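You operate a simulated robot arm through the tools that you are given. There is no shell and no other tool. Be economical: measure what you need, move in short steps, check, and stop when the job is done.

The job below is to be done with a simulated robot arm. You get a single attempt, and the scene is never put back.

JOB
Put both mugs away off the dish rack; fold the cup wing up.
Fine: tip the drips out of the blue mug into the basin first; both go on the shelf over the short counter; spill nothing. Set down upright: what you pick out.

Only the result counts: the job must be done as asked and must still hold three seconds after the hand-in. Knocking over, shifting, dropping, spilling or breaking anything else fails it. Flat cloth is picked up by pressing the open fingertips on it (5 to 10 N) and closing them slowly along it; thin cloth reads only 2 to 8 mm in the jaws.

ROBOT AND FRAMES
A 7-joint arm with a two-finger parallel gripper on a trunk, on a base that drives. Base frame: it is fixed to the floor where the robot stands at the start and does not move with it; the origin is under the middle of the robot, x ahead of it, y to its left, z up. Lengths are in m, angles in rad, forces in N, time in s.
With the tool pointing down near the work surface it reaches from about 0.44 to 0.9 m from the robot's upright axis, wherever it stands. Its first joint turns from -0.297 to 2.199 rad. Places, roughly: basin [0.7, 1.4, 0.8]; cup wing [0.5, 0.2, 0.9]; drain spout [0.6, 0.4, 0.9]; shelf over the short counter [1, 0.3, 1.3]. Payload 1.57 kg.
The TCP is the grasp point between the finger pads, 0.03 m short of the fingertips. In the tool frame z runs along the fingers and y along their closing line. The gripper opens to 0.08 m. The fingers are 0.017 m wide and 0.012 m thick; the gripper's body (0.04 by 0.082 m) begins 0.08 m behind the TCP.
Orientation is that of the tool frame in the base frame, as a unit quaternion [x, y, z, w]. With the fingers straight down and closing along the base's y, the tool's x points along the base's -x, its y along +y and its z along -z.

CONTROLS
- The arm moves only by the tool send_rows. Its argument "plan" is a list of rows, each an object of numbers (a shift or turn left out is 0, a gripper value left out holds the last): "tx", "ty", "tz": the shift along the base's x, y, z in m; "wx", "wy", "wz": the turn, a rotation vector about the base's x, y, z in rad; "fingers": the finger opening in m, from 0 to 0.08. In form: [{"tx": .., "ty": .., "tz": .., "wx": .., "wy": .., "wz": .., "fingers": ..}, ...]. A call has 1 to 8 rows; each row shifts and turns the commanded pose from where the row before left it. Each row takes 0.2 s and may step no farther than 0.05 m and 0.15 rad from the row before; otherwise, or with a gripper value out of range, the whole call is refused. Where a pose cannot be reached the arm comes as near as it can. A force on the tool above 40 N (or 10 N above the force at the start of the call, whichever is more), or a blocked arm, ends the call early, and 0.2 s more pass. The fingers move at their own pace (about 0.045 m/s each) and stop on an object; they squeeze with about 22 N. The grip force told is the motor's: it shows also when the fingers shut on nothing. Time passes only in rows, and 0.2 s behind the last, so rows that do not move let the fingers close. The reply holds the time, the measured pose of the TCP, the force on the tool along the base axes, the opening and the grip force, in the units named above and with some noise, with the torque about the TCP (base axes, N m) and any sound that the robot's microphone picked up.
- Cameras (640 x 400 px; columns grow to the right, rows downward): "scene" is now at [-0.0203, -0.1615, 1.435]; the picture's right is [0.62, -0.78, 0.00], its down [-0.09, -0.08, -0.99] and it looks along [0.78, 0.62, -0.12] (base axes); focal length 232 px, centre (320, 200). "wrist" rides on the gripper at [0.072, -0.007, -0.122] in the tool frame; the picture's right is [0.09, 1.00, 0.00], its down [-0.84, 0.08, -0.54] and it looks along [-0.54, 0.05, 0.84] (tool axes); focal length 238 px, centre (320, 200). There is no depth. A picture from a camera that has moved, and an enlarged one, comes with that camera's place and axes in the base frame and with its lens. The place of the scene camera against the robot may be out by one fixed shift of up to 0.025 m in any direction.
- grab_frame(camera): a new picture of that camera. It takes no simulated time.
- raise_lower(by): slides the trunk up (or, below 0, down) by that many m; the arm and the scene camera ride with it, the base frame stays. It gives what a move gives, with no picture.
- base_move(legs): drives the robot by 1 to 6 legs, each [ahead, left, turn to the left] in m, m and rad, along the robot's own axes; the way and the turn of a leg run together, so that a leg with both is an arc; at most 1.5 m and 3.142 rad a leg. The arm and the cameras ride along, it lands a little off, and it stops where it bumps. It gives what a move gives.
- turn_head(pan, tilt): turns the head with the scene camera to pan (to the left, within 1.902 rad either way) and tilt (down, from -0.506 to 1.204), counted from straight ahead of the robot. It gives what a move gives.
- zoom(camera, box): a new picture of the part [left, top, right, bottom] of that camera's present view, enlarged. It takes no simulated time.
- job_done(): hands the job in; it is judged then, once.

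Work in short steps. Places have to be worked out from the pictures, the camera data and where the tool is seen: move nearer, look again, correct. Check each grasp and each placing, and mend what went wrong. You have 120 turns and 82 pictures in all, those below and enlarged ones among them. Open the gripper and draw the arm clear of the work before you hand the job in, unless the task says otherwise; then end with one line.

The tools are called after "Emit:" as name(argument=value, ...) on one line, values as JSON. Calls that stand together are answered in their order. send_rows: Moves the arm, as the interface text tells. Its arguments: {"type":"object","properties":{"plan":{"type":"array"}},"required":["plan"]} The other tools are called the same way: raise_lower (by) slides the trunk up or down; base_move (legs) drives the base; turn_head (pan, tilt) turns the head that bears the scene camera; grab_frame (camera) takes a picture; zoom (camera, box) takes an enlarged picture of a part of a camera's view; job_done () hands the job in.

At the start:

```text
time_s: 0.0
tcp_pos: [0.3048, 0.1833, 1.5625]
orientation: [0.0, 1.0, -0.001, 0.001]
ft_force: [0.4, -0.2, -0.5]
torque: [-0.04, 0.02, 0.03]
grip_width: 0.0799
finger_force: 0.2
trunk travel left (down, up): [-0.776, 0.014]
robot x, y, heading: [0.0029, -0.0006, -0.001]
head pan, tilt: [0.674, 0.122]
```

scene: 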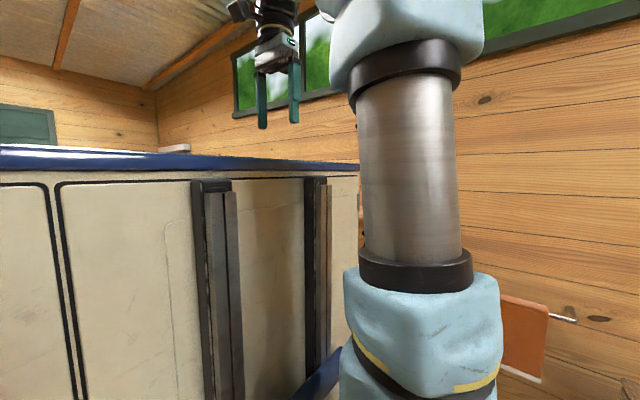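
wrist: 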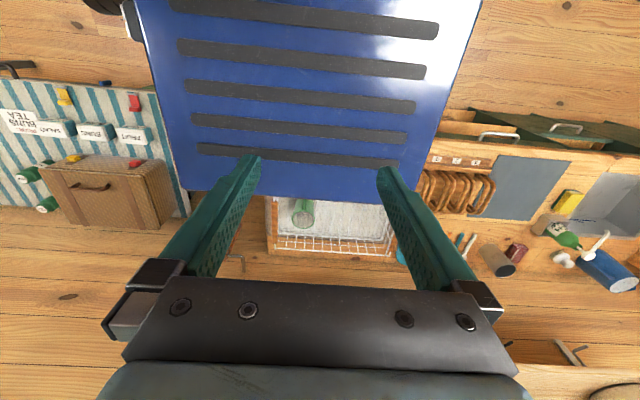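

The wrist view shows a blue panel close by, with the dish rack beyond it. I'll look around with the head first.

Emit:
turn_head(pan=0.2, tilt=0.7)

Emit:
grab_frame(camera="scene")

Emit:
turn_head(pan=1.2, tilt=0.5)

Emit:
grab_frame(camera="scene")

Emit:
turn_head(pan=-0.4, tilt=0.4)

Emit:
grab_frame(camera="scene")

```text
time_s: 1.0
tcp_pos: [0.3045, 0.1835, 1.563]
orientation: [0.001, 1.0, -0.001, 0.001]
ft_force: [-0.3, 0.1, -0.3]
torque: [0.01, 0.03, -0.01]
grip_width: 0.0799
finger_force: 0.1
trunk travel left (down, up): [-0.776, 0.014]
robot x, y, heading: [0.0001, 0.0008, 0.002]
head pan, tilt: [0.201, 0.7]
```

```text
79 pictures are left
camera scene: at [-0.0092, -0.2022, 1.3824], right [0.2, -0.98, 0.0], down [-0.63, -0.13, -0.77], along [0.75, 0.15, -0.64], focal length 232 px, centre (320, 200)
```

scene: 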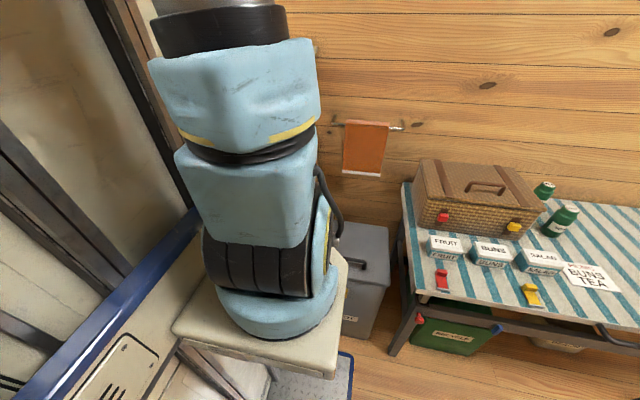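

```text
time_s: 2.3
tcp_pos: [0.3039, 0.1833, 1.5614]
orientation: [0.0, 1.0, 0.0, 0.001]
ft_force: [-0.5, 1.1, -0.4]
torque: [-0.02, 0.0, -0.03]
grip_width: 0.0802
finger_force: 0.2
trunk travel left (down, up): [-0.776, 0.014]
robot x, y, heading: [0.0008, -0.0006, 0.003]
head pan, tilt: [1.201, 0.499]
```

```text
78 pictures are left
camera scene: at [-0.0595, -0.1344, 1.4], right [0.93, -0.36, 0.0], down [-0.17, -0.45, -0.88], along [0.32, 0.82, -0.48], focal length 232 px, centre (320, 200)
```

scene: 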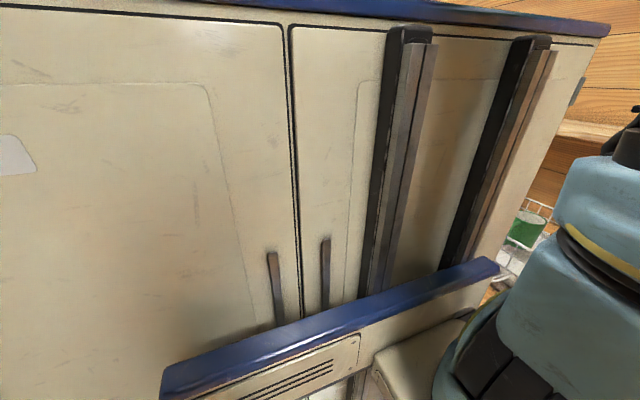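

```text
time_s: 3.9
tcp_pos: [0.3044, 0.1827, 1.5622]
orientation: [0.001, 1.0, 0.0, 0.001]
ft_force: [0.5, -0.7, -0.1]
torque: [-0.03, -0.02, -0.01]
grip_width: 0.08
finger_force: 0.1
trunk travel left (down, up): [-0.776, 0.014]
robot x, y, heading: [0.0029, -0.0009, 0.002]
head pan, tilt: [-0.4, 0.4]
```

```text
77 pictures are left
camera scene: at [-0.0071, -0.2552, 1.4091], right [-0.39, -0.92, 0.0], down [-0.36, 0.15, -0.92], along [0.85, -0.36, -0.39], focal length 232 px, centre (320, 200)
```

scene: 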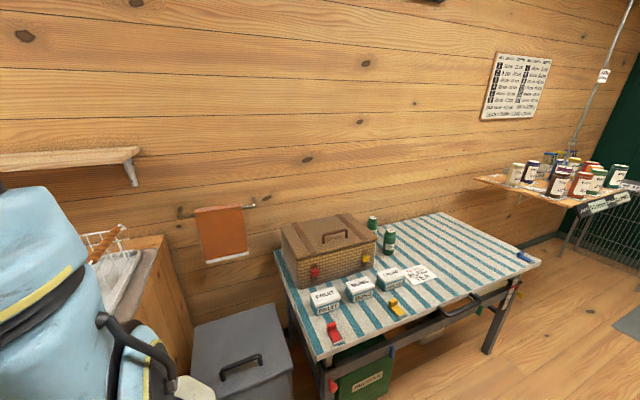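

The scene camera is blocked by the robot's own body, so I'll zoom the wrist view on the rack and the surroundings.

Emit:
zoom(camera="wrist", box=[220, 160, 460, 310])

Emit:
zoom(camera="wrist", box=[400, 100, 640, 310])

Emit:
turn_head(pan=0.1, tilt=0.2)

Emit:
grab_frame(camera="scene")

```text
2.67 times, centred on (340, 235) of wrist
camera zoom: at [0.2317, 0.176, 1.6833], right [-0.09, 1.0, 0.0], down [0.84, 0.08, 0.54], along [0.54, 0.05, -0.84], focal length 636 px, centre (267, 107)
```

zoom: 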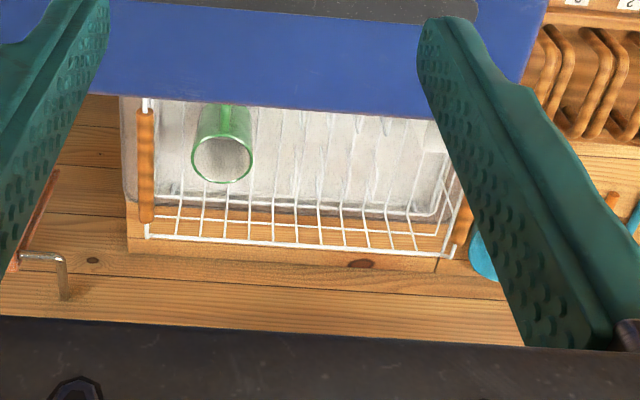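

```text
1.90 times, centred on (520, 205) of wrist
camera zoom: at [0.2317, 0.176, 1.6833], right [-0.09, 1.0, 0.0], down [0.84, 0.08, 0.54], along [0.54, 0.05, -0.84], focal length 454 px, centre (-61, 190)
```

zoom: 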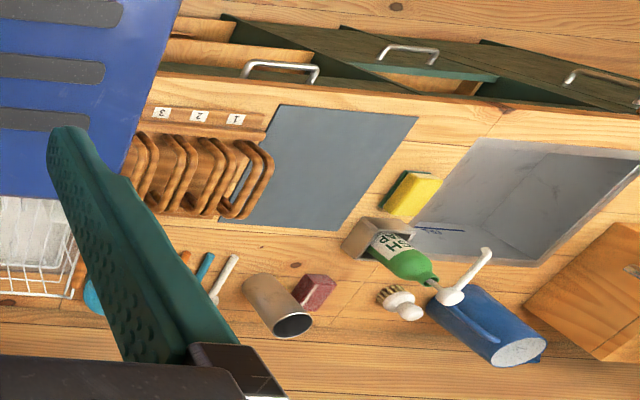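

```text
time_s: 4.9
tcp_pos: [0.3046, 0.1829, 1.5621]
orientation: [0.0, 1.0, 0.0, 0.001]
ft_force: [0.5, 0.1, -0.3]
torque: [0.02, 0.02, 0.03]
grip_width: 0.0801
finger_force: 0.1
trunk travel left (down, up): [-0.776, 0.014]
robot x, y, heading: [-0.0009, 0.0035, 0.0]
head pan, tilt: [0.099, 0.201]
```

```text
74 pictures are left
camera scene: at [0.0002, -0.21, 1.4277], right [0.1, -1.0, 0.0], down [-0.2, -0.02, -0.98], along [0.98, 0.1, -0.2], focal length 232 px, centre (320, 200)
```

scene: 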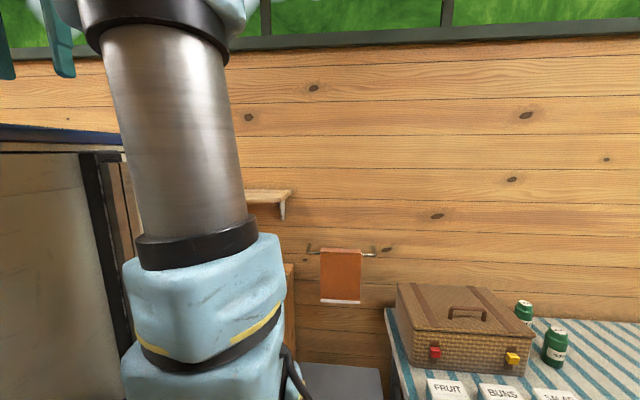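

The blue panel hides the near half of the rack. I'll move the hand 0.2 m forward, staying high, to look down on the rack.

Emit:
send_rows(plan=[{"tx": 0.05}, {"tx": 0.05}, {"tx": 0.05}, {"tx": 0.05}])

Emit:
grab_frame(camera="wrist")

```text
time_s: 5.9
tcp_pos: [0.4954, 0.1715, 1.5391]
orientation: [0.0, 1.0, 0.004, 0.002]
ft_force: [-0.9, -0.3, -0.4]
torque: [0.04, -0.01, 0.02]
grip_width: 0.0801
finger_force: 0.1
out of reach, approached as far as the arm can: row 2, 3, 4
trunk travel left (down, up): [-0.776, 0.014]
robot x, y, heading: [-0.0006, -0.0037, -0.006]
head pan, tilt: [0.099, 0.201]
```

```text
73 pictures are left
camera wrist: at [0.4219, 0.1637, 1.6597], right [-0.09, 1.0, 0.0], down [0.83, 0.08, 0.55], along [0.54, 0.05, -0.84], focal length 238 px, centre (320, 200)
```

wrist: 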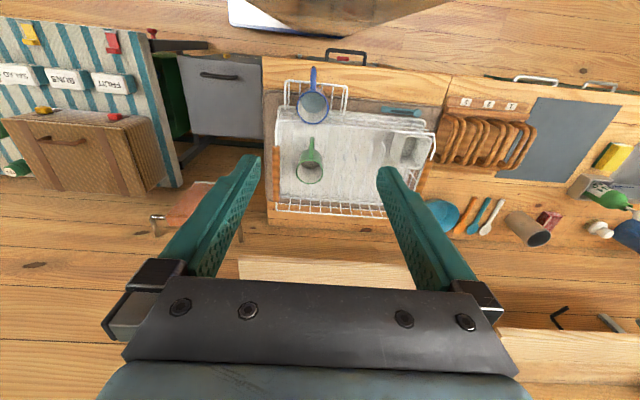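

Now the whole rack is visible; I'll zoom on it and on the shelf strip.

Emit:
zoom(camera="wrist", box=[250, 60, 450, 230])

Emit:
zoom(camera="wrist", box=[180, 200, 480, 300])

```text
2.35 times, centred on (350, 145) of wrist
camera zoom: at [0.4219, 0.1637, 1.6597], right [-0.09, 1.0, 0.0], down [0.83, 0.08, 0.55], along [0.54, 0.05, -0.84], focal length 561 px, centre (249, 329)
```

zoom: 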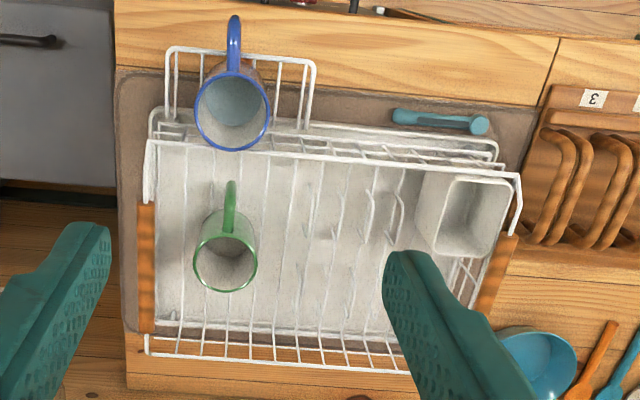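

```text
2.13 times, centred on (330, 250) of wrist
camera zoom: at [0.4219, 0.1637, 1.6597], right [-0.09, 1.0, 0.0], down [0.83, 0.08, 0.55], along [0.54, 0.05, -0.84], focal length 508 px, centre (299, 93)
```

zoom: 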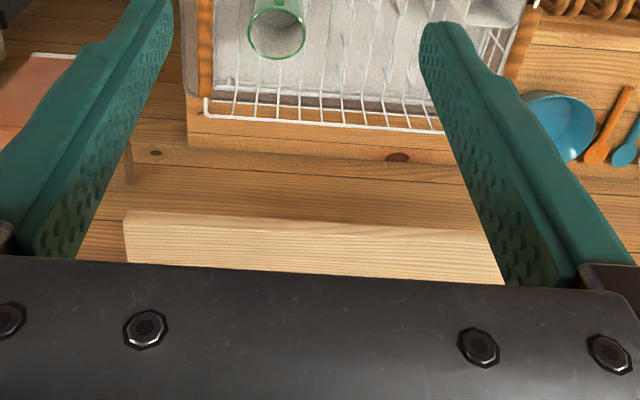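

The blue mug stands on the wing at about (0.56, 0.16) and the green one in the rack at about (0.76, 0.16). Both handles face me, and the shelf's front edge is near x = 0.81. The arm column sits at about (0.13, -0.11), right of the body, so I'll shift the base left to put the arm in front of the rack, then look with the scene camera.

Emit:
base_move(legs=[[-0.04, 0, 0], [0, 0.27, 0]])

Emit:
turn_head(pan=0.1, tilt=0.5)

Emit:
grab_frame(camera="scene")

Emit:
grab_frame(camera="wrist")

```text
time_s: 8.2
tcp_pos: [0.4564, 0.4354, 1.5375]
orientation: [0.002, 1.0, 0.003, 0.002]
ft_force: [-0.5, -0.3, 0.0]
torque: [0.01, -0.01, 0.01]
grip_width: 0.0798
finger_force: 0.2
trunk travel left (down, up): [-0.776, 0.014]
robot x, y, heading: [-0.0428, 0.2655, -0.007]
head pan, tilt: [0.099, 0.201]
```

```text
time_s: 9.0
tcp_pos: [0.456, 0.4351, 1.5392]
orientation: [0.003, 1.0, 0.003, 0.001]
ft_force: [-0.2, -0.9, 0.4]
torque: [-0.05, -0.02, 0.03]
grip_width: 0.0801
finger_force: 0.0
trunk travel left (down, up): [-0.776, 0.014]
robot x, y, heading: [-0.0387, 0.268, -0.01]
head pan, tilt: [0.099, 0.499]
```

```text
70 pictures are left
camera scene: at [-0.043, 0.0562, 1.4001], right [0.09, -1.0, 0.0], down [-0.48, -0.05, -0.88], along [0.87, 0.08, -0.48], focal length 232 px, centre (320, 200)
```

scene: 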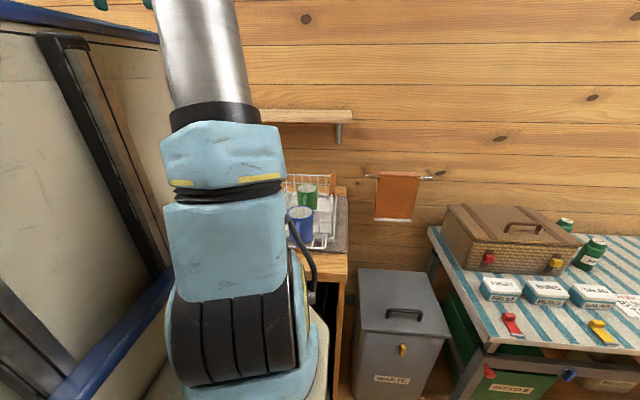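

```text
69 pictures are left
camera wrist: at [0.3828, 0.428, 1.6597], right [-0.09, 1.0, 0.0], down [0.83, 0.07, 0.55], along [0.54, 0.05, -0.84], focal length 238 px, centre (320, 200)
```

wrist: 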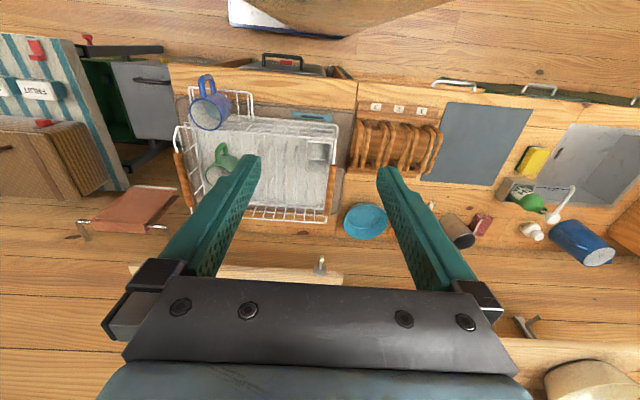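

The scene camera now sees both mugs. I'll zoom both cameras for triangulation.

Emit:
zoom(camera="scene", box=[250, 90, 410, 290])

Emit:
zoom(camera="wrist", box=[160, 60, 360, 230])

Emit:
zoom(camera="wrist", box=[120, 200, 400, 300])

```text
2.00 times, centred on (330, 190) of scene
camera zoom: at [-0.043, 0.0562, 1.4001], right [0.09, -1.0, 0.0], down [-0.48, -0.05, -0.88], along [0.87, 0.08, -0.48], focal length 464 px, centre (300, 220)
```

zoom: 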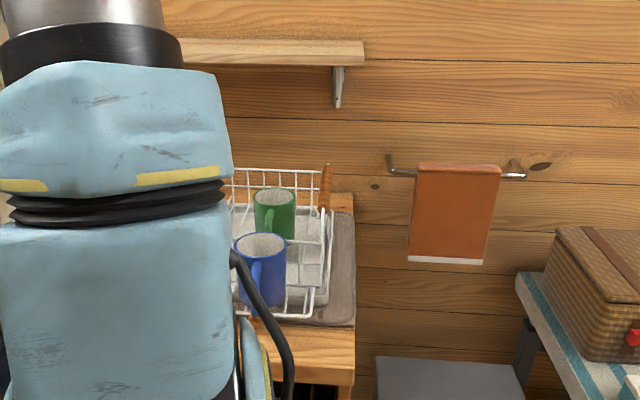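

```text
2.35 times, centred on (260, 145) of wrist
camera zoom: at [0.3828, 0.428, 1.6597], right [-0.09, 1.0, 0.0], down [0.83, 0.07, 0.55], along [0.54, 0.05, -0.84], focal length 561 px, centre (461, 329)
```

zoom: 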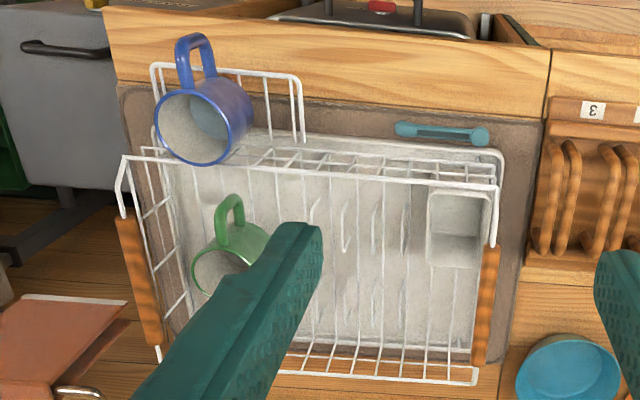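

```text
2.29 times, centred on (260, 250) of wrist
camera zoom: at [0.3828, 0.428, 1.6597], right [-0.09, 1.0, 0.0], down [0.83, 0.07, 0.55], along [0.54, 0.05, -0.84], focal length 545 px, centre (457, 86)
```

zoom: 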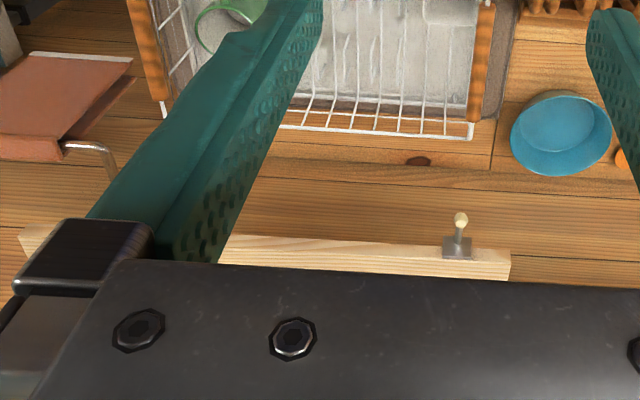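

Estimates: blue rim centre (0.552, 0.157, 1.04), green rim centre (0.745, 0.164, 1.02), and the rack's near rail at x ≈ 0.60, z ≈ 1.03. The shelf front is x ≈ 0.82, y 0.04–0.52. Next I'll test the reach at shelf height with the tool down.

Emit:
send_rows(plan=[{"ty": -0.05, "tz": -0.03}, {"ty": -0.05, "tz": -0.05}, {"ty": -0.05, "tz": -0.05}, {"ty": -0.05, "tz": -0.04, "tx": 0.03}, {"ty": -0.05, "tx": 0.04}, {"tx": 0.05}, {"tx": 0.05}, {"tx": 0.05}])

Emit:
send_rows(plan=[{"tx": 0.04}, {"tx": 0.03}, {"tx": 0.0}])

```text
refused: row 1 steps farther than a row can; nothing moved
```

```text
time_s: 9.8
tcp_pos: [0.5181, 0.4273, 1.5182]
orientation: [0.002, 1.0, 0.002, 0.003]
ft_force: [0.8, -0.5, -0.7]
torque: [0.01, -0.01, -0.05]
grip_width: 0.0799
finger_force: 0.0
out of reach, approached as far as the arm can: row 1, 2
trunk travel left (down, up): [-0.776, 0.014]
robot x, y, heading: [-0.0394, 0.265, -0.005]
head pan, tilt: [0.099, 0.499]
```

A row's step was too long, so I'll use smaller combined steps.

Emit:
send_rows(plan=[{"ty": -0.04, "tz": -0.03}, {"ty": -0.04, "tz": -0.03}, {"ty": -0.04, "tz": -0.03}, {"ty": -0.04, "tz": -0.03}, {"ty": -0.04, "tz": -0.03}, {"ty": -0.04, "tz": -0.03}, {"tx": 0.04}, {"tx": 0.04}])

Emit:
send_rows(plan=[{"tx": 0.04}, {"tx": 0.04}, {"tx": 0.0}])

```text
time_s: 11.6
tcp_pos: [0.5949, 0.185, 1.3393]
orientation: [0.002, 1.0, 0.003, 0.002]
ft_force: [-1.2, -0.1, 0.8]
torque: [-0.02, -0.05, -0.03]
grip_width: 0.0799
finger_force: 0.0
trunk travel left (down, up): [-0.776, 0.014]
robot x, y, heading: [-0.0389, 0.2647, -0.006]
head pan, tilt: [0.099, 0.499]
```

```text
time_s: 12.4
tcp_pos: [0.6761, 0.1857, 1.3393]
orientation: [0.002, 1.0, 0.002, 0.002]
ft_force: [-0.4, 0.6, -0.7]
torque: [-0.02, -0.01, -0.05]
grip_width: 0.0799
finger_force: 0.0
trunk travel left (down, up): [-0.776, 0.014]
robot x, y, heading: [-0.0405, 0.2646, -0.004]
head pan, tilt: [0.099, 0.499]
```

Tool-down reach at z = 1.34 goes past x = 0.68. I'll try a bit further, then pitch the tool forward to inspect the shelf.

Emit:
send_rows(plan=[{"tx": 0.04}, {"tx": 0.03}, {"tx": 0.0}])

Emit:
send_rows(plan=[{"tx": -0.045, "wy": -0.13}, {"tx": -0.045, "wy": -0.13}, {"tx": -0.045, "wy": -0.13}, {"tx": -0.045, "wy": -0.13}, {"tz": 0.03, "wy": -0.13}, {"tz": 0.03, "wy": -0.13}, {"tz": 0.03, "wy": -0.05}])

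Emit:
grab_frame(camera="wrist")

```text
time_s: 13.2
tcp_pos: [0.7477, 0.1871, 1.3384]
orientation: [0.003, 1.0, 0.002, 0.002]
ft_force: [-1.1, 0.2, -0.3]
torque: [0.01, -0.03, 0.01]
grip_width: 0.0799
finger_force: 0.0
trunk travel left (down, up): [-0.776, 0.014]
robot x, y, heading: [-0.0404, 0.2683, -0.008]
head pan, tilt: [0.099, 0.499]
```

```text
time_s: 14.8
tcp_pos: [0.5674, 0.1877, 1.4315]
orientation: [0.001, 0.914, 0.004, 0.406]
ft_force: [0.1, 0.2, -0.9]
torque: [0.04, 0.04, 0.02]
grip_width: 0.0799
finger_force: 0.1
trunk travel left (down, up): [-0.776, 0.014]
robot x, y, heading: [-0.0422, 0.2647, -0.006]
head pan, tilt: [0.099, 0.499]
```

```text
65 pictures are left
camera wrist: at [0.4271, 0.1803, 1.4588], right [-0.06, 1.0, -0.06], down [0.16, 0.07, 0.98], along [0.99, 0.05, -0.16], focal length 238 px, centre (320, 200)
```

wrist: 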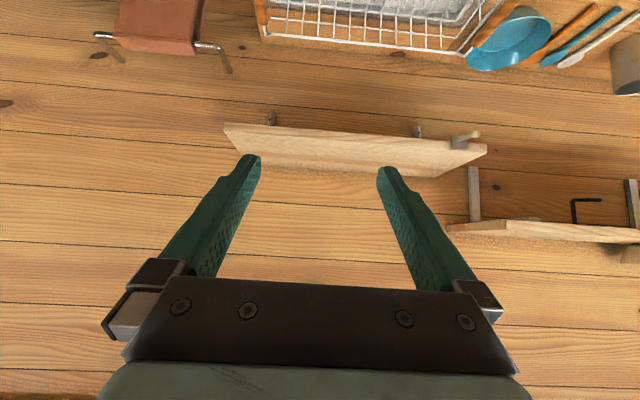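

The shelf is empty (upside-down view). I'll zoom to measure its edges.

Emit:
zoom(camera="wrist", box=[210, 100, 510, 200])

```text
2.13 times, centred on (360, 150) of wrist
camera zoom: at [0.4271, 0.1803, 1.4588], right [-0.06, 1.0, -0.06], down [0.16, 0.07, 0.98], along [0.99, 0.05, -0.16], focal length 508 px, centre (235, 307)
```

zoom: 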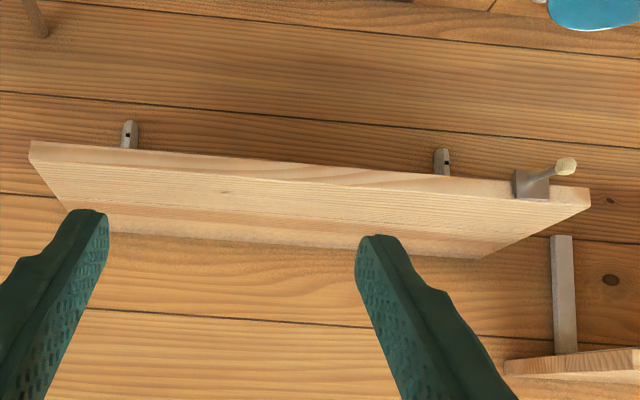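

Shelf: top at z ≈ 1.265, front edge x ≈ 0.865, back ≈ 1.02, y 0.01–0.53. Blue's handle bar is at about (0.475, 0.152, 0.98). I'll back the hand off, pitch it to 60° below horizontal, align y with the handle, and lower the trunk.

Emit:
send_rows(plan=[{"tx": -0.04, "ty": -0.012, "wy": 0.1}, {"tx": -0.04, "ty": -0.012, "wy": 0.1}, {"tx": -0.04, "ty": -0.012, "wy": 0.106}, {"tx": -0.03}, {}])

Emit:
raise_lower(by=-0.28)

Emit:
grab_frame(camera="wrist")

Emit:
grab_frame(camera="scene")

```text
time_s: 16.0
tcp_pos: [0.5073, 0.1374, 1.3922]
orientation: [0.002, 0.965, 0.003, 0.261]
ft_force: [-0.1, 0.0, 0.3]
torque: [-0.02, 0.02, 0.02]
grip_width: 0.0801
finger_force: 0.0
out of reach, approached as far as the arm can: row 1, 2, 3, 4
trunk travel left (down, up): [-0.776, 0.014]
robot x, y, heading: [-0.0406, 0.2673, -0.004]
head pan, tilt: [0.099, 0.499]
```

```text
time_s: 18.9
tcp_pos: [0.5058, 0.137, 1.1127]
orientation: [0.002, 0.965, 0.003, 0.261]
ft_force: [0.8, -0.4, 0.8]
torque: [-0.03, -0.01, -0.01]
grip_width: 0.08
finger_force: 0.0
trunk travel left (down, up): [-0.496, 0.294]
robot x, y, heading: [-0.0389, 0.2648, -0.002]
head pan, tilt: [0.099, 0.499]
```

```text
63 pictures are left
camera wrist: at [0.3822, 0.1298, 1.181], right [-0.08, 1.0, -0.04], down [0.45, 0.07, 0.89], along [0.89, 0.05, -0.45], focal length 238 px, centre (320, 200)
```

wrist: 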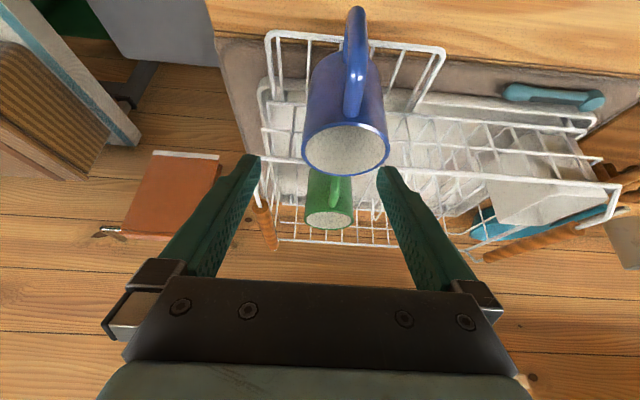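

```text
62 pictures are left
camera scene: at [-0.043, 0.0562, 1.12], right [0.09, -1.0, 0.0], down [-0.48, -0.05, -0.88], along [0.87, 0.08, -0.48], focal length 232 px, centre (320, 200)
```

scene: 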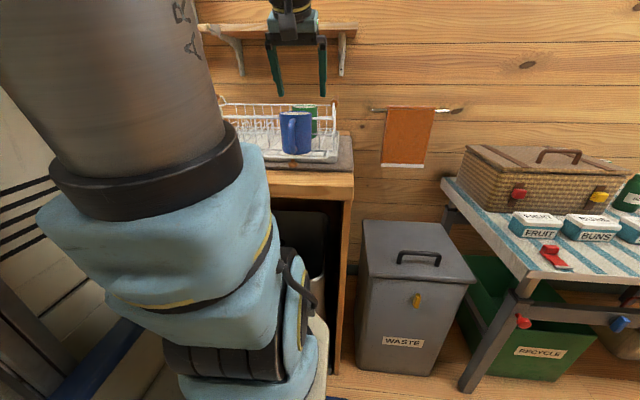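

Great view. The arm is near its minimum reach, so I'll back the base 0.12 m; first a zoom on the handle.

Emit:
zoom(camera="wrist", box=[250, 0, 470, 240])

Emit:
base_move(legs=[[-0.12, 0, 0]])

Emit:
grab_frame(camera="wrist")

Emit:
zoom(camera="scene", box=[210, 70, 370, 190])

```text
1.67 times, centred on (360, 120) of wrist
camera zoom: at [0.3822, 0.1298, 1.181], right [-0.08, 1.0, -0.04], down [0.45, 0.07, 0.89], along [0.89, 0.05, -0.45], focal length 397 px, centre (253, 333)
```

zoom: 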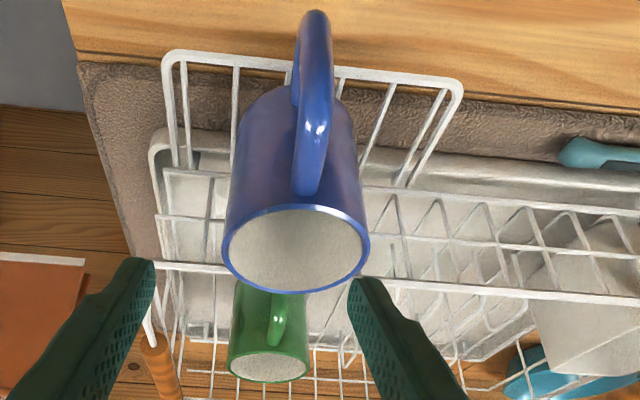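

```text
time_s: 20.1
tcp_pos: [0.3881, 0.1394, 1.1126]
orientation: [0.0, 0.965, 0.003, 0.261]
ft_force: [0.8, -0.5, 0.1]
torque: [0.02, -0.01, 0.04]
grip_width: 0.0797
finger_force: 0.1
trunk travel left (down, up): [-0.496, 0.294]
robot x, y, heading: [-0.1584, 0.264, -0.002]
head pan, tilt: [0.099, 0.499]
```

```text
60 pictures are left
camera wrist: at [0.2643, 0.1311, 1.181], right [-0.08, 1.0, -0.04], down [0.45, 0.07, 0.89], along [0.89, 0.05, -0.45], focal length 238 px, centre (320, 200)
```

wrist: 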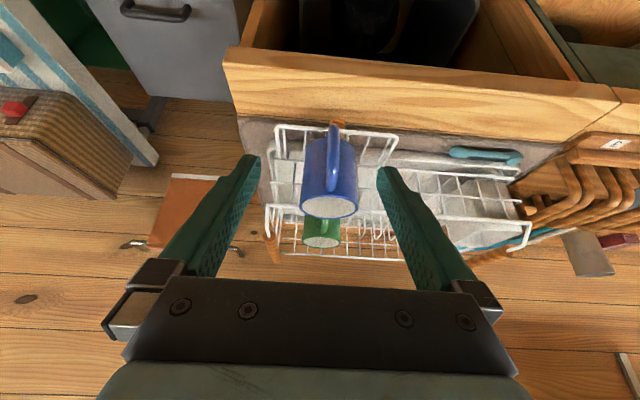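

```text
3.33 times, centred on (290, 130) of scene
camera zoom: at [-0.1607, 0.0567, 1.12], right [0.1, -1.0, 0.0], down [-0.48, -0.05, -0.88], along [0.87, 0.08, -0.48], focal length 773 px, centre (420, 433)
```

zoom: 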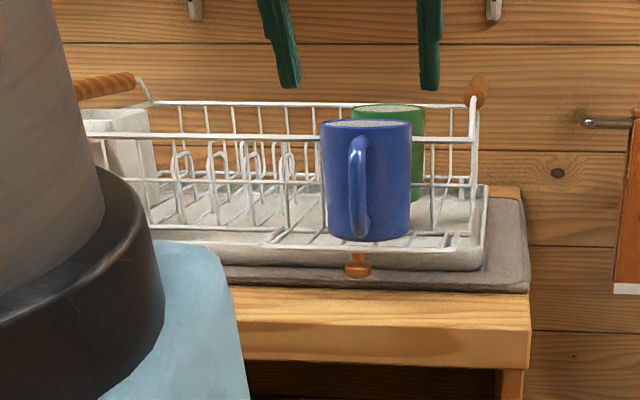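

Handle bar measured at about (0.478, 0.157), z 0.955–1.03. The wing has a wooden knob at its front edge. Next is the pre-grasp pose, 8 cm back along the tool.

Emit:
send_rows(plan=[{"tx": 0.023, "ty": 0.009, "tz": -0.028}, {"tx": 0.023, "ty": 0.009, "tz": -0.028}, {}])

Emit:
grab_frame(camera="wrist")

Emit:
zoom(camera="scene", box=[210, 70, 370, 190])

```text
time_s: 20.9
tcp_pos: [0.4338, 0.1544, 1.0607]
orientation: [0.001, 0.965, 0.003, 0.261]
ft_force: [0.3, 1.1, -0.2]
torque: [0.03, 0.0, -0.01]
grip_width: 0.0799
finger_force: 0.1
trunk travel left (down, up): [-0.496, 0.294]
robot x, y, heading: [-0.1583, 0.2658, -0.005]
head pan, tilt: [0.099, 0.499]
```

```text
58 pictures are left
camera wrist: at [0.3098, 0.1476, 1.1281], right [-0.08, 1.0, -0.04], down [0.45, 0.07, 0.89], along [0.89, 0.05, -0.45], focal length 238 px, centre (320, 200)
```

wrist: 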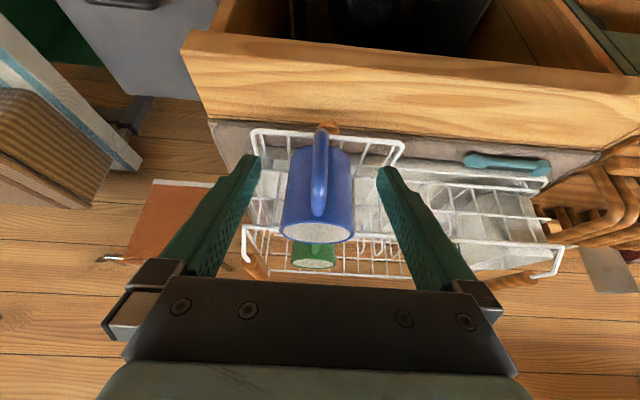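

```text
3.33 times, centred on (290, 130) of scene
camera zoom: at [-0.1608, 0.0567, 1.12], right [0.1, -1.0, 0.0], down [-0.48, -0.05, -0.88], along [0.87, 0.08, -0.48], focal length 773 px, centre (420, 433)
```

zoom: 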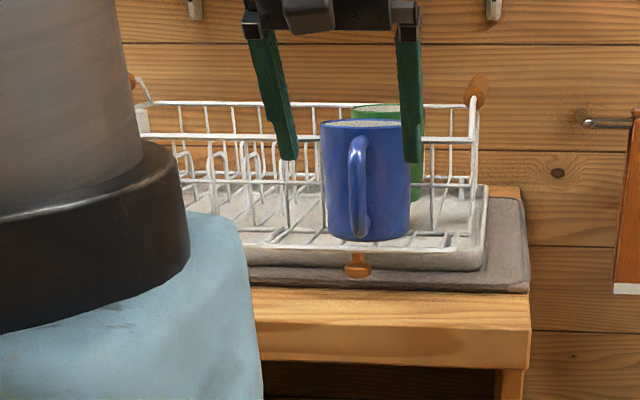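

Handle is centred between the fingers. I'll advance along the tool axis, then close.

Emit:
send_rows(plan=[{"tx": 0.013, "ty": 0.001, "tz": -0.023}, {"tx": 0.013, "ty": 0.001, "tz": -0.023}, {"tx": 0.013, "ty": 0.001, "tz": -0.023}, {}])

Emit:
zoom(camera="scene", box=[210, 70, 370, 190])

Emit:
zoom(camera="wrist", box=[220, 60, 420, 260])

```text
time_s: 21.9
tcp_pos: [0.4713, 0.1594, 0.9884]
orientation: [0.002, 0.966, 0.002, 0.26]
ft_force: [-0.1, 0.1, -0.6]
torque: [0.0, -0.01, -0.01]
grip_width: 0.0801
finger_force: 0.1
trunk travel left (down, up): [-0.496, 0.294]
robot x, y, heading: [-0.1552, 0.2703, -0.001]
head pan, tilt: [0.099, 0.499]
```

```text
3.33 times, centred on (290, 130) of scene
camera zoom: at [-0.1607, 0.0567, 1.12], right [0.1, -1.0, 0.0], down [-0.48, -0.05, -0.88], along [0.87, 0.08, -0.48], focal length 773 px, centre (420, 433)
```

zoom: 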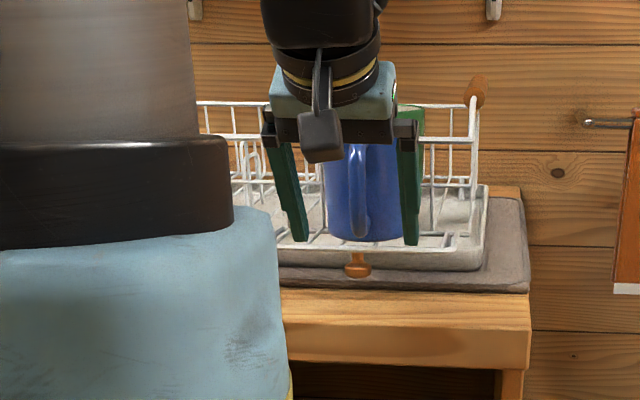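

```text
2.00 times, centred on (320, 160) of wrist
camera zoom: at [0.3471, 0.1527, 1.0572], right [-0.08, 1.0, -0.04], down [0.45, 0.07, 0.89], along [0.89, 0.05, -0.45], focal length 477 px, centre (320, 280)
```

zoom: 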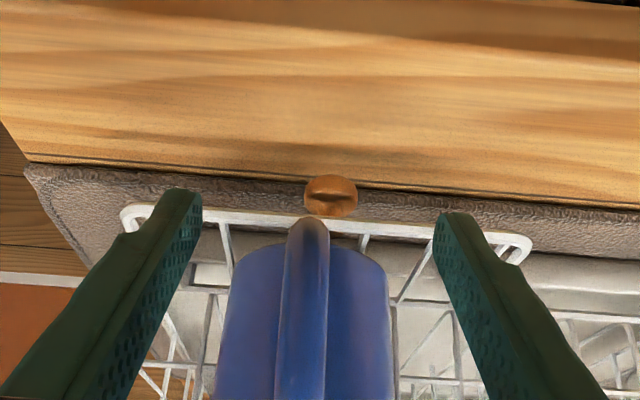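

Aligned within ~2 mm. I'll nudge and close on the handle.

Emit:
send_rows(plan=[{"ty": -0.002, "fingers": 0.03}, {}, {}, {"fingers": 0.0}, {}, {}, {}])

Emit:
zoom(camera="wrist", box=[220, 60, 420, 260])

```text
time_s: 23.5
tcp_pos: [0.4709, 0.1581, 0.9888]
orientation: [0.0, 0.965, 0.003, 0.261]
ft_force: [-0.3, 1.1, 0.5]
torque: [-0.05, -0.05, 0.07]
grip_width: 0.0139
finger_force: 22.1
trunk travel left (down, up): [-0.496, 0.294]
robot x, y, heading: [-0.159, 0.2647, -0.007]
head pan, tilt: [0.099, 0.499]
```

```text
2.00 times, centred on (320, 160) of wrist
camera zoom: at [0.3474, 0.1501, 1.0569], right [-0.08, 1.0, -0.04], down [0.45, 0.07, 0.89], along [0.89, 0.05, -0.45], focal length 477 px, centre (320, 280)
```

zoom: 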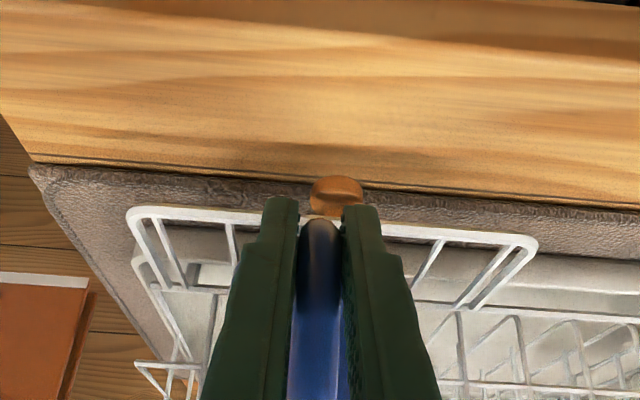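

Gripped at 13.9 mm. I'll lift slowly 6 cm and check for sag.

Emit:
send_rows(plan=[{"tz": 0.01}, {"tz": 0.01}, {"tz": 0.02}, {"tz": 0.02}, {}])

Emit:
zoom(camera="wrist", box=[220, 60, 420, 260])

Emit:
zoom(camera="scene", box=[210, 70, 370, 190])

```text
time_s: 24.7
tcp_pos: [0.4741, 0.1589, 1.0459]
orientation: [0.001, 0.965, 0.004, 0.261]
ft_force: [-0.3, 0.2, -2.6]
torque: [0.0, 0.19, 0.0]
grip_width: 0.0138
finger_force: 21.9
trunk travel left (down, up): [-0.496, 0.294]
robot x, y, heading: [-0.1577, 0.2682, -0.01]
head pan, tilt: [0.099, 0.499]
```

```text
2.00 times, centred on (320, 160) of wrist
camera zoom: at [0.3494, 0.1513, 1.1156], right [-0.08, 1.0, -0.04], down [0.45, 0.07, 0.89], along [0.89, 0.05, -0.45], focal length 477 px, centre (320, 280)
```

zoom: 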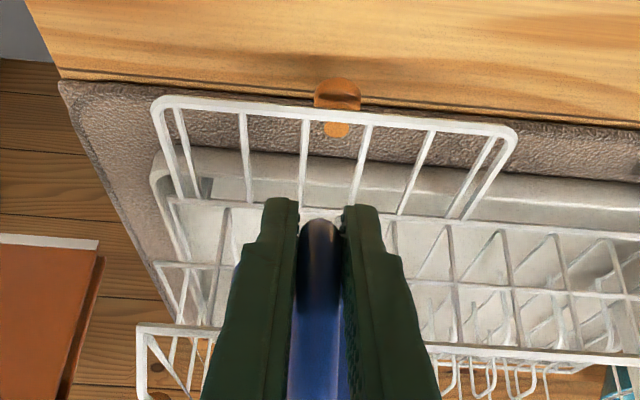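

```text
3.33 times, centred on (290, 130) of scene
camera zoom: at [-0.1606, 0.0567, 1.12], right [0.1, -1.0, 0.0], down [-0.48, -0.05, -0.88], along [0.87, 0.08, -0.48], focal length 773 px, centre (420, 433)
```

zoom: 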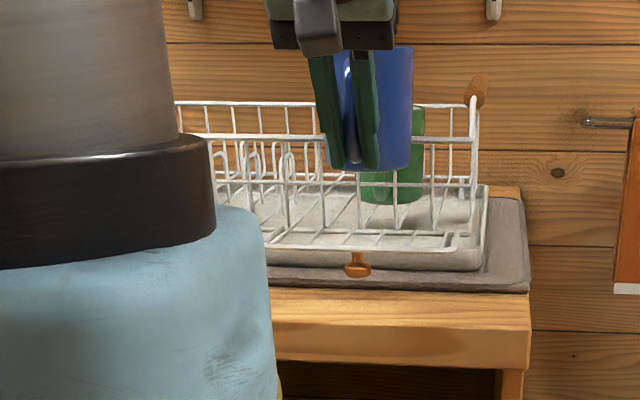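

Solid grip, no sag (mug ≈ 0.26 kg). I'll raise the trunk, then drive left toward the basin in stages.

Emit:
raise_lower(by=0.25)

Emit:
base_move(legs=[[0, 0.6, 0]])

Emit:
grab_frame(camera="wrist")

Emit:
turn_head(pan=0.5, tilt=0.35)

Emit:
grab_frame(camera="scene")

```text
time_s: 27.3
tcp_pos: [0.4743, 0.1582, 1.2967]
orientation: [0.002, 0.966, 0.002, 0.26]
ft_force: [-0.5, 0.2, -2.8]
torque: [0.0, 0.21, 0.02]
grip_width: 0.014
finger_force: 22.7
trunk travel left (down, up): [-0.746, 0.044]
robot x, y, heading: [-0.1574, 0.2668, -0.001]
head pan, tilt: [0.099, 0.499]
```

```text
time_s: 30.7
tcp_pos: [0.4744, 0.7657, 1.2971]
orientation: [0.0, 0.966, 0.003, 0.26]
ft_force: [0.8, 0.6, -2.7]
torque: [0.01, 0.18, 0.01]
grip_width: 0.0138
finger_force: 22.1
trunk travel left (down, up): [-0.746, 0.044]
robot x, y, heading: [-0.1569, 0.875, 0.005]
head pan, tilt: [0.099, 0.499]
```

```text
51 pictures are left
camera wrist: at [0.3506, 0.7584, 1.3653], right [-0.08, 1.0, -0.04], down [0.45, 0.07, 0.89], along [0.89, 0.06, -0.45], focal length 238 px, centre (320, 200)
```

wrist: 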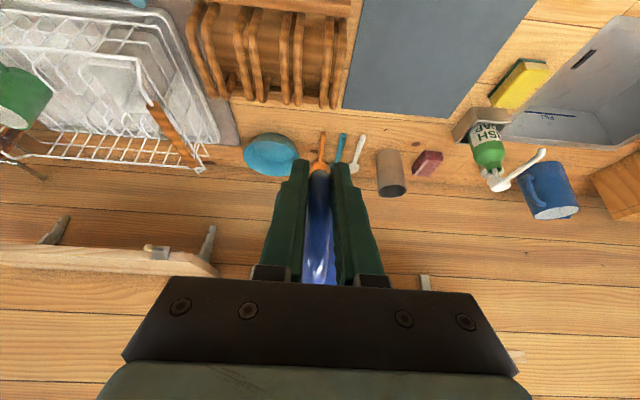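

```text
time_s: 31.6
tcp_pos: [0.4753, 0.7654, 1.2972]
orientation: [-0.001, 0.965, 0.003, 0.261]
ft_force: [-0.1, 0.4, -3.1]
torque: [-0.02, 0.22, -0.01]
grip_width: 0.0138
finger_force: 22.0
trunk travel left (down, up): [-0.746, 0.044]
robot x, y, heading: [-0.1589, 0.8694, 0.003]
head pan, tilt: [0.499, 0.351]
```

```text
50 pictures are left
camera scene: at [-0.1678, 0.697, 1.3836], right [0.48, -0.88, 0.0], down [-0.3, -0.16, -0.94], along [0.82, 0.45, -0.34], focal length 232 px, centre (320, 200)
```

scene: 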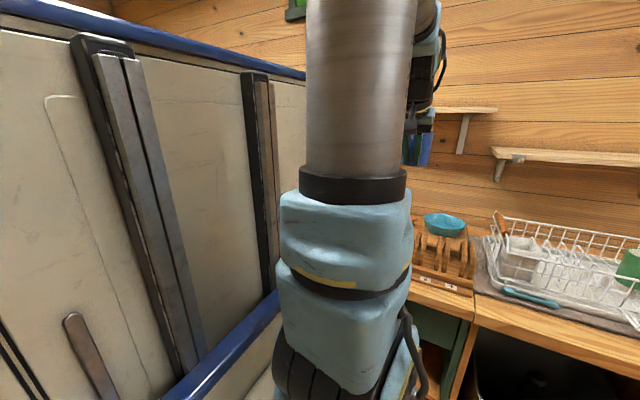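

The basin spans about x 0.53–0.83, y 1.23–1.6. The left wall is far (y ≈ 3.4), so I'll drive another 0.62 m left.

Emit:
base_move(legs=[[0, 0.62, 0]])

Emit:
grab_frame(camera="wrist")

```text
time_s: 34.9
tcp_pos: [0.4743, 1.3579, 1.297]
orientation: [0.001, 0.965, 0.004, 0.26]
ft_force: [-0.4, -0.3, -3.5]
torque: [0.01, 0.18, 0.02]
grip_width: 0.0137
finger_force: 22.0
trunk travel left (down, up): [-0.746, 0.044]
robot x, y, heading: [-0.1564, 1.4679, -0.002]
head pan, tilt: [0.499, 0.351]
```

```text
49 pictures are left
camera wrist: at [0.3508, 1.3507, 1.3653], right [-0.08, 1.0, -0.04], down [0.45, 0.07, 0.89], along [0.89, 0.05, -0.45], focal length 238 px, centre (320, 200)
```

wrist: 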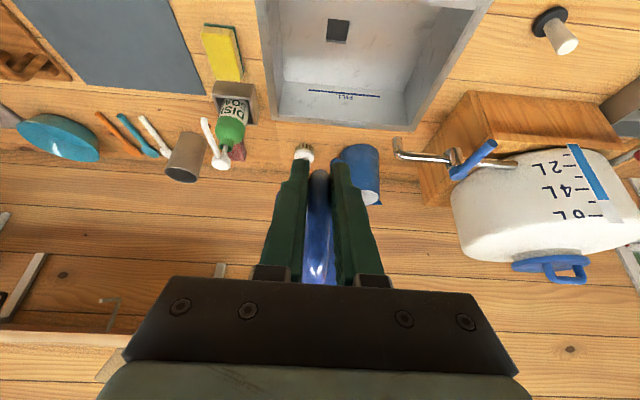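

Basin interior ≈ x 0.55–0.84, y 1.245–1.62, with a tap near its back-left. I'll move the mug over the basin, upright.

Emit:
send_rows(plan=[{"tx": 0.04, "ty": 0.014, "tz": -0.02}, {"tx": 0.04, "ty": 0.014, "tz": -0.02}, {"tx": 0.04, "ty": 0.014, "tz": -0.02}, {"tx": 0.04, "ty": 0.014, "tz": -0.02}, {"tx": 0.03, "ty": 0.014, "tz": -0.02}, {}])

Emit:
grab_frame(camera="wrist")

```text
time_s: 36.3
tcp_pos: [0.6654, 1.4268, 1.2005]
orientation: [0.002, 0.966, 0.003, 0.259]
ft_force: [-0.5, 0.2, -3.0]
torque: [0.0, 0.22, 0.02]
grip_width: 0.014
finger_force: 22.3
trunk travel left (down, up): [-0.746, 0.044]
robot x, y, heading: [-0.1575, 1.4695, -0.003]
head pan, tilt: [0.499, 0.351]
```

```text
48 pictures are left
camera wrist: at [0.542, 1.4195, 1.2681], right [-0.08, 1.0, -0.04], down [0.45, 0.07, 0.89], along [0.89, 0.05, -0.45], focal length 238 px, centre (320, 200)
```

wrist: 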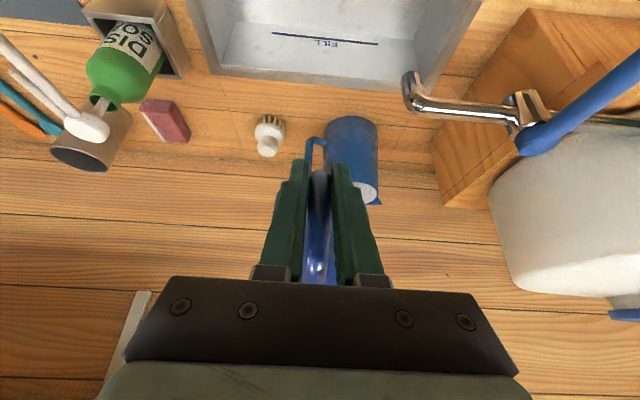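

The tap spout tip is at about (0.64, 1.485, 1.13), so I'll shift right to y = 1.39, then pitch the tool level and roll the mug toward −y, away from the tap.

Emit:
send_rows(plan=[{"ty": -0.037, "tz": 0.02}, {"wy": -0.13}, {"wy": -0.13}, {"wy": -0.13}, {"wy": -0.13}, {"wy": -0.13}, {"wy": -0.13}, {"wy": -0.13}])

Emit:
grab_frame(camera="wrist")

```text
time_s: 38.1
tcp_pos: [0.6638, 1.4007, 1.2149]
orientation: [-0.016, 0.783, 0.024, 0.621]
ft_force: [1.1, 0.2, -2.7]
torque: [0.02, 0.13, -0.01]
grip_width: 0.0141
finger_force: 22.1
out of reach, approached as far as the arm can: row 5
trunk travel left (down, up): [-0.746, 0.044]
robot x, y, heading: [-0.1594, 1.4668, -0.0]
head pan, tilt: [0.499, 0.351]
```

```text
47 pictures are left
camera wrist: at [0.5287, 1.3886, 1.1716], right [-0.07, 0.99, -0.07], down [-0.34, 0.04, 0.94], along [0.94, 0.09, 0.34], focal length 238 px, centre (320, 200)
```

wrist: 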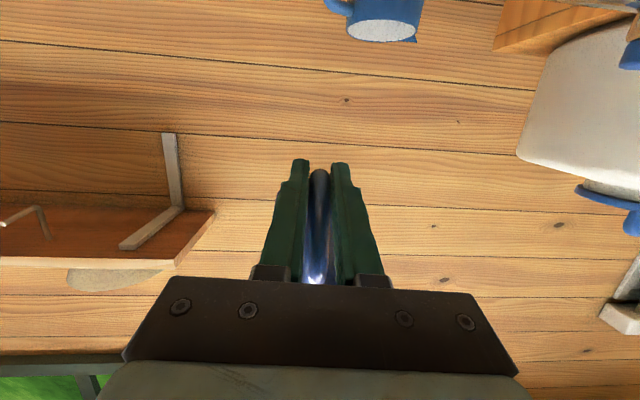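

Tool is 13° below level, mug tipped ~47° over the basin. I'll start rolling about the tool axis toward −y.

Emit:
send_rows(plan=[{"wx": 0.141, "wy": 0.008, "wz": -0.033}, {"wx": 0.141, "wy": 0.008, "wz": -0.033}, {"wx": 0.141, "wy": 0.008, "wz": -0.033}, {"wx": 0.141, "wy": 0.008, "wz": -0.033}, {"wx": 0.141, "wy": 0.008, "wz": -0.033}, {"wx": 0.141, "wy": 0.008, "wz": -0.033}, {"wx": 0.141, "wy": 0.008, "wz": -0.033}, {"wx": 0.141, "wy": 0.008, "wz": -0.033}])

Emit:
grab_frame(camera="wrist")

```text
time_s: 39.9
tcp_pos: [0.6646, 1.4025, 1.2169]
orientation: [0.417, 0.662, 0.361, 0.506]
ft_force: [-0.1, -0.8, -3.0]
torque: [0.2, 0.13, 0.0]
grip_width: 0.0138
finger_force: 21.8
trunk travel left (down, up): [-0.746, 0.044]
robot x, y, heading: [-0.1581, 1.4675, 0.003]
head pan, tilt: [0.499, 0.351]
```

```text
46 pictures are left
camera wrist: at [0.5342, 1.4588, 1.21], right [0.17, 0.47, 0.86], down [-0.4, -0.77, 0.5], along [0.9, -0.43, 0.05], focal length 238 px, centre (320, 200)
```

wrist: 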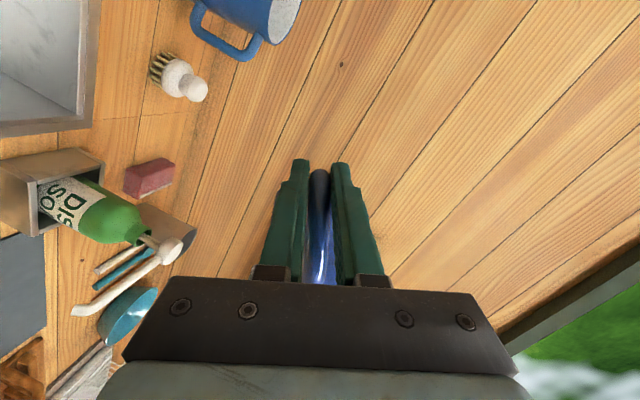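

Rolling works and the grip holds. Continuing the roll.

Emit:
send_rows(plan=[{"wx": 0.141, "wy": 0.008, "wz": -0.033}, {"wx": 0.141, "wy": 0.008, "wz": -0.033}, {"wx": 0.141, "wy": 0.008, "wz": -0.033}, {"wx": 0.141, "wy": 0.008, "wz": -0.033}, {"wx": 0.141, "wy": 0.008, "wz": -0.033}, {"wx": 0.141, "wy": 0.008, "wz": -0.033}, {"wx": 0.141, "wy": 0.008, "wz": -0.033}, {"wx": 0.141, "wy": 0.008, "wz": -0.033}])

Emit:
send_rows(plan=[{"wx": 0.141, "wy": 0.008, "wz": -0.033}, {"wx": 0.141, "wy": 0.008, "wz": -0.033}, {"wx": 0.141, "wy": 0.008, "wz": -0.033}, {"wx": 0.141, "wy": 0.008, "wz": -0.033}, {"wx": 0.141, "wy": 0.008, "wz": -0.033}, {}])

Emit:
grab_frame(camera="wrist")

```text
time_s: 41.7
tcp_pos: [0.6639, 1.4028, 1.2155]
orientation: [0.713, 0.325, 0.579, 0.226]
ft_force: [-0.3, 0.6, -2.7]
torque: [0.09, 0.06, 0.01]
grip_width: 0.0137
finger_force: 22.4
trunk travel left (down, up): [-0.746, 0.044]
robot x, y, heading: [-0.1595, 1.4661, -0.001]
head pan, tilt: [0.499, 0.351]
```

```text
time_s: 43.1
tcp_pos: [0.6644, 1.4016, 1.2149]
orientation: [0.782, 0.052, 0.621, 0.006]
ft_force: [-0.4, -0.1, -2.7]
torque: [-0.01, 0.05, 0.0]
grip_width: 0.0139
finger_force: 21.4
trunk travel left (down, up): [-0.746, 0.044]
robot x, y, heading: [-0.1577, 1.4667, -0.004]
head pan, tilt: [0.499, 0.351]
```

```text
45 pictures are left
camera wrist: at [0.5611, 1.4081, 1.3111], right [0.09, -0.98, 0.16], down [-0.71, -0.18, -0.68], along [0.7, -0.05, -0.71], focal length 238 px, centre (320, 200)
```

wrist: 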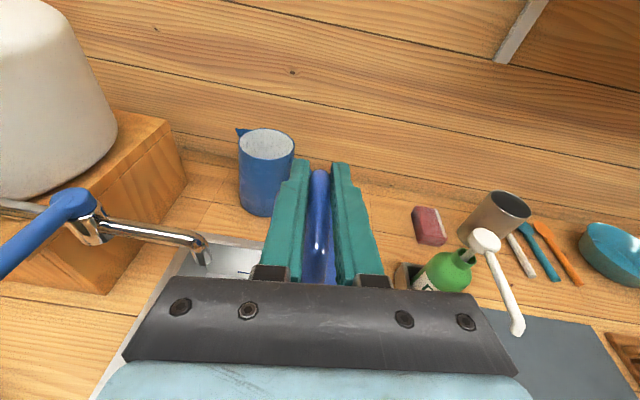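

Rolled 180°; the mug is tipped about 107°. I'll pitch the tool up to tip it further and hold to drain.

Emit:
send_rows(plan=[{"wy": -0.13}, {"wy": -0.13}, {"wy": -0.13}, {"wy": -0.13}, {"wy": -0.1}, {}, {}])

Emit:
grab_frame(camera="wrist")

```text
time_s: 44.7
tcp_pos: [0.6635, 1.4026, 1.2156]
orientation: [0.555, 0.047, 0.83, 0.024]
ft_force: [0.2, -0.6, -3.0]
torque: [0.01, 0.18, 0.01]
grip_width: 0.0139
finger_force: 22.2
trunk travel left (down, up): [-0.746, 0.044]
robot x, y, heading: [-0.1542, 1.4631, -0.006]
head pan, tilt: [0.499, 0.351]
```

```text
44 pictures are left
camera wrist: at [0.5233, 1.4085, 1.2338], right [-0.02, -0.98, 0.19], down [-0.18, -0.18, -0.97], along [0.98, -0.05, -0.17], focal length 238 px, centre (320, 200)
```

wrist: 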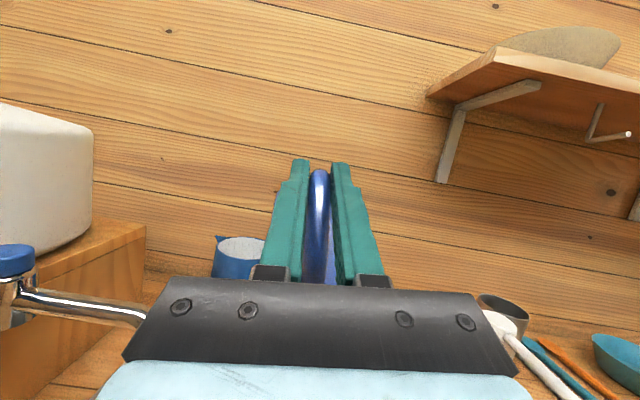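

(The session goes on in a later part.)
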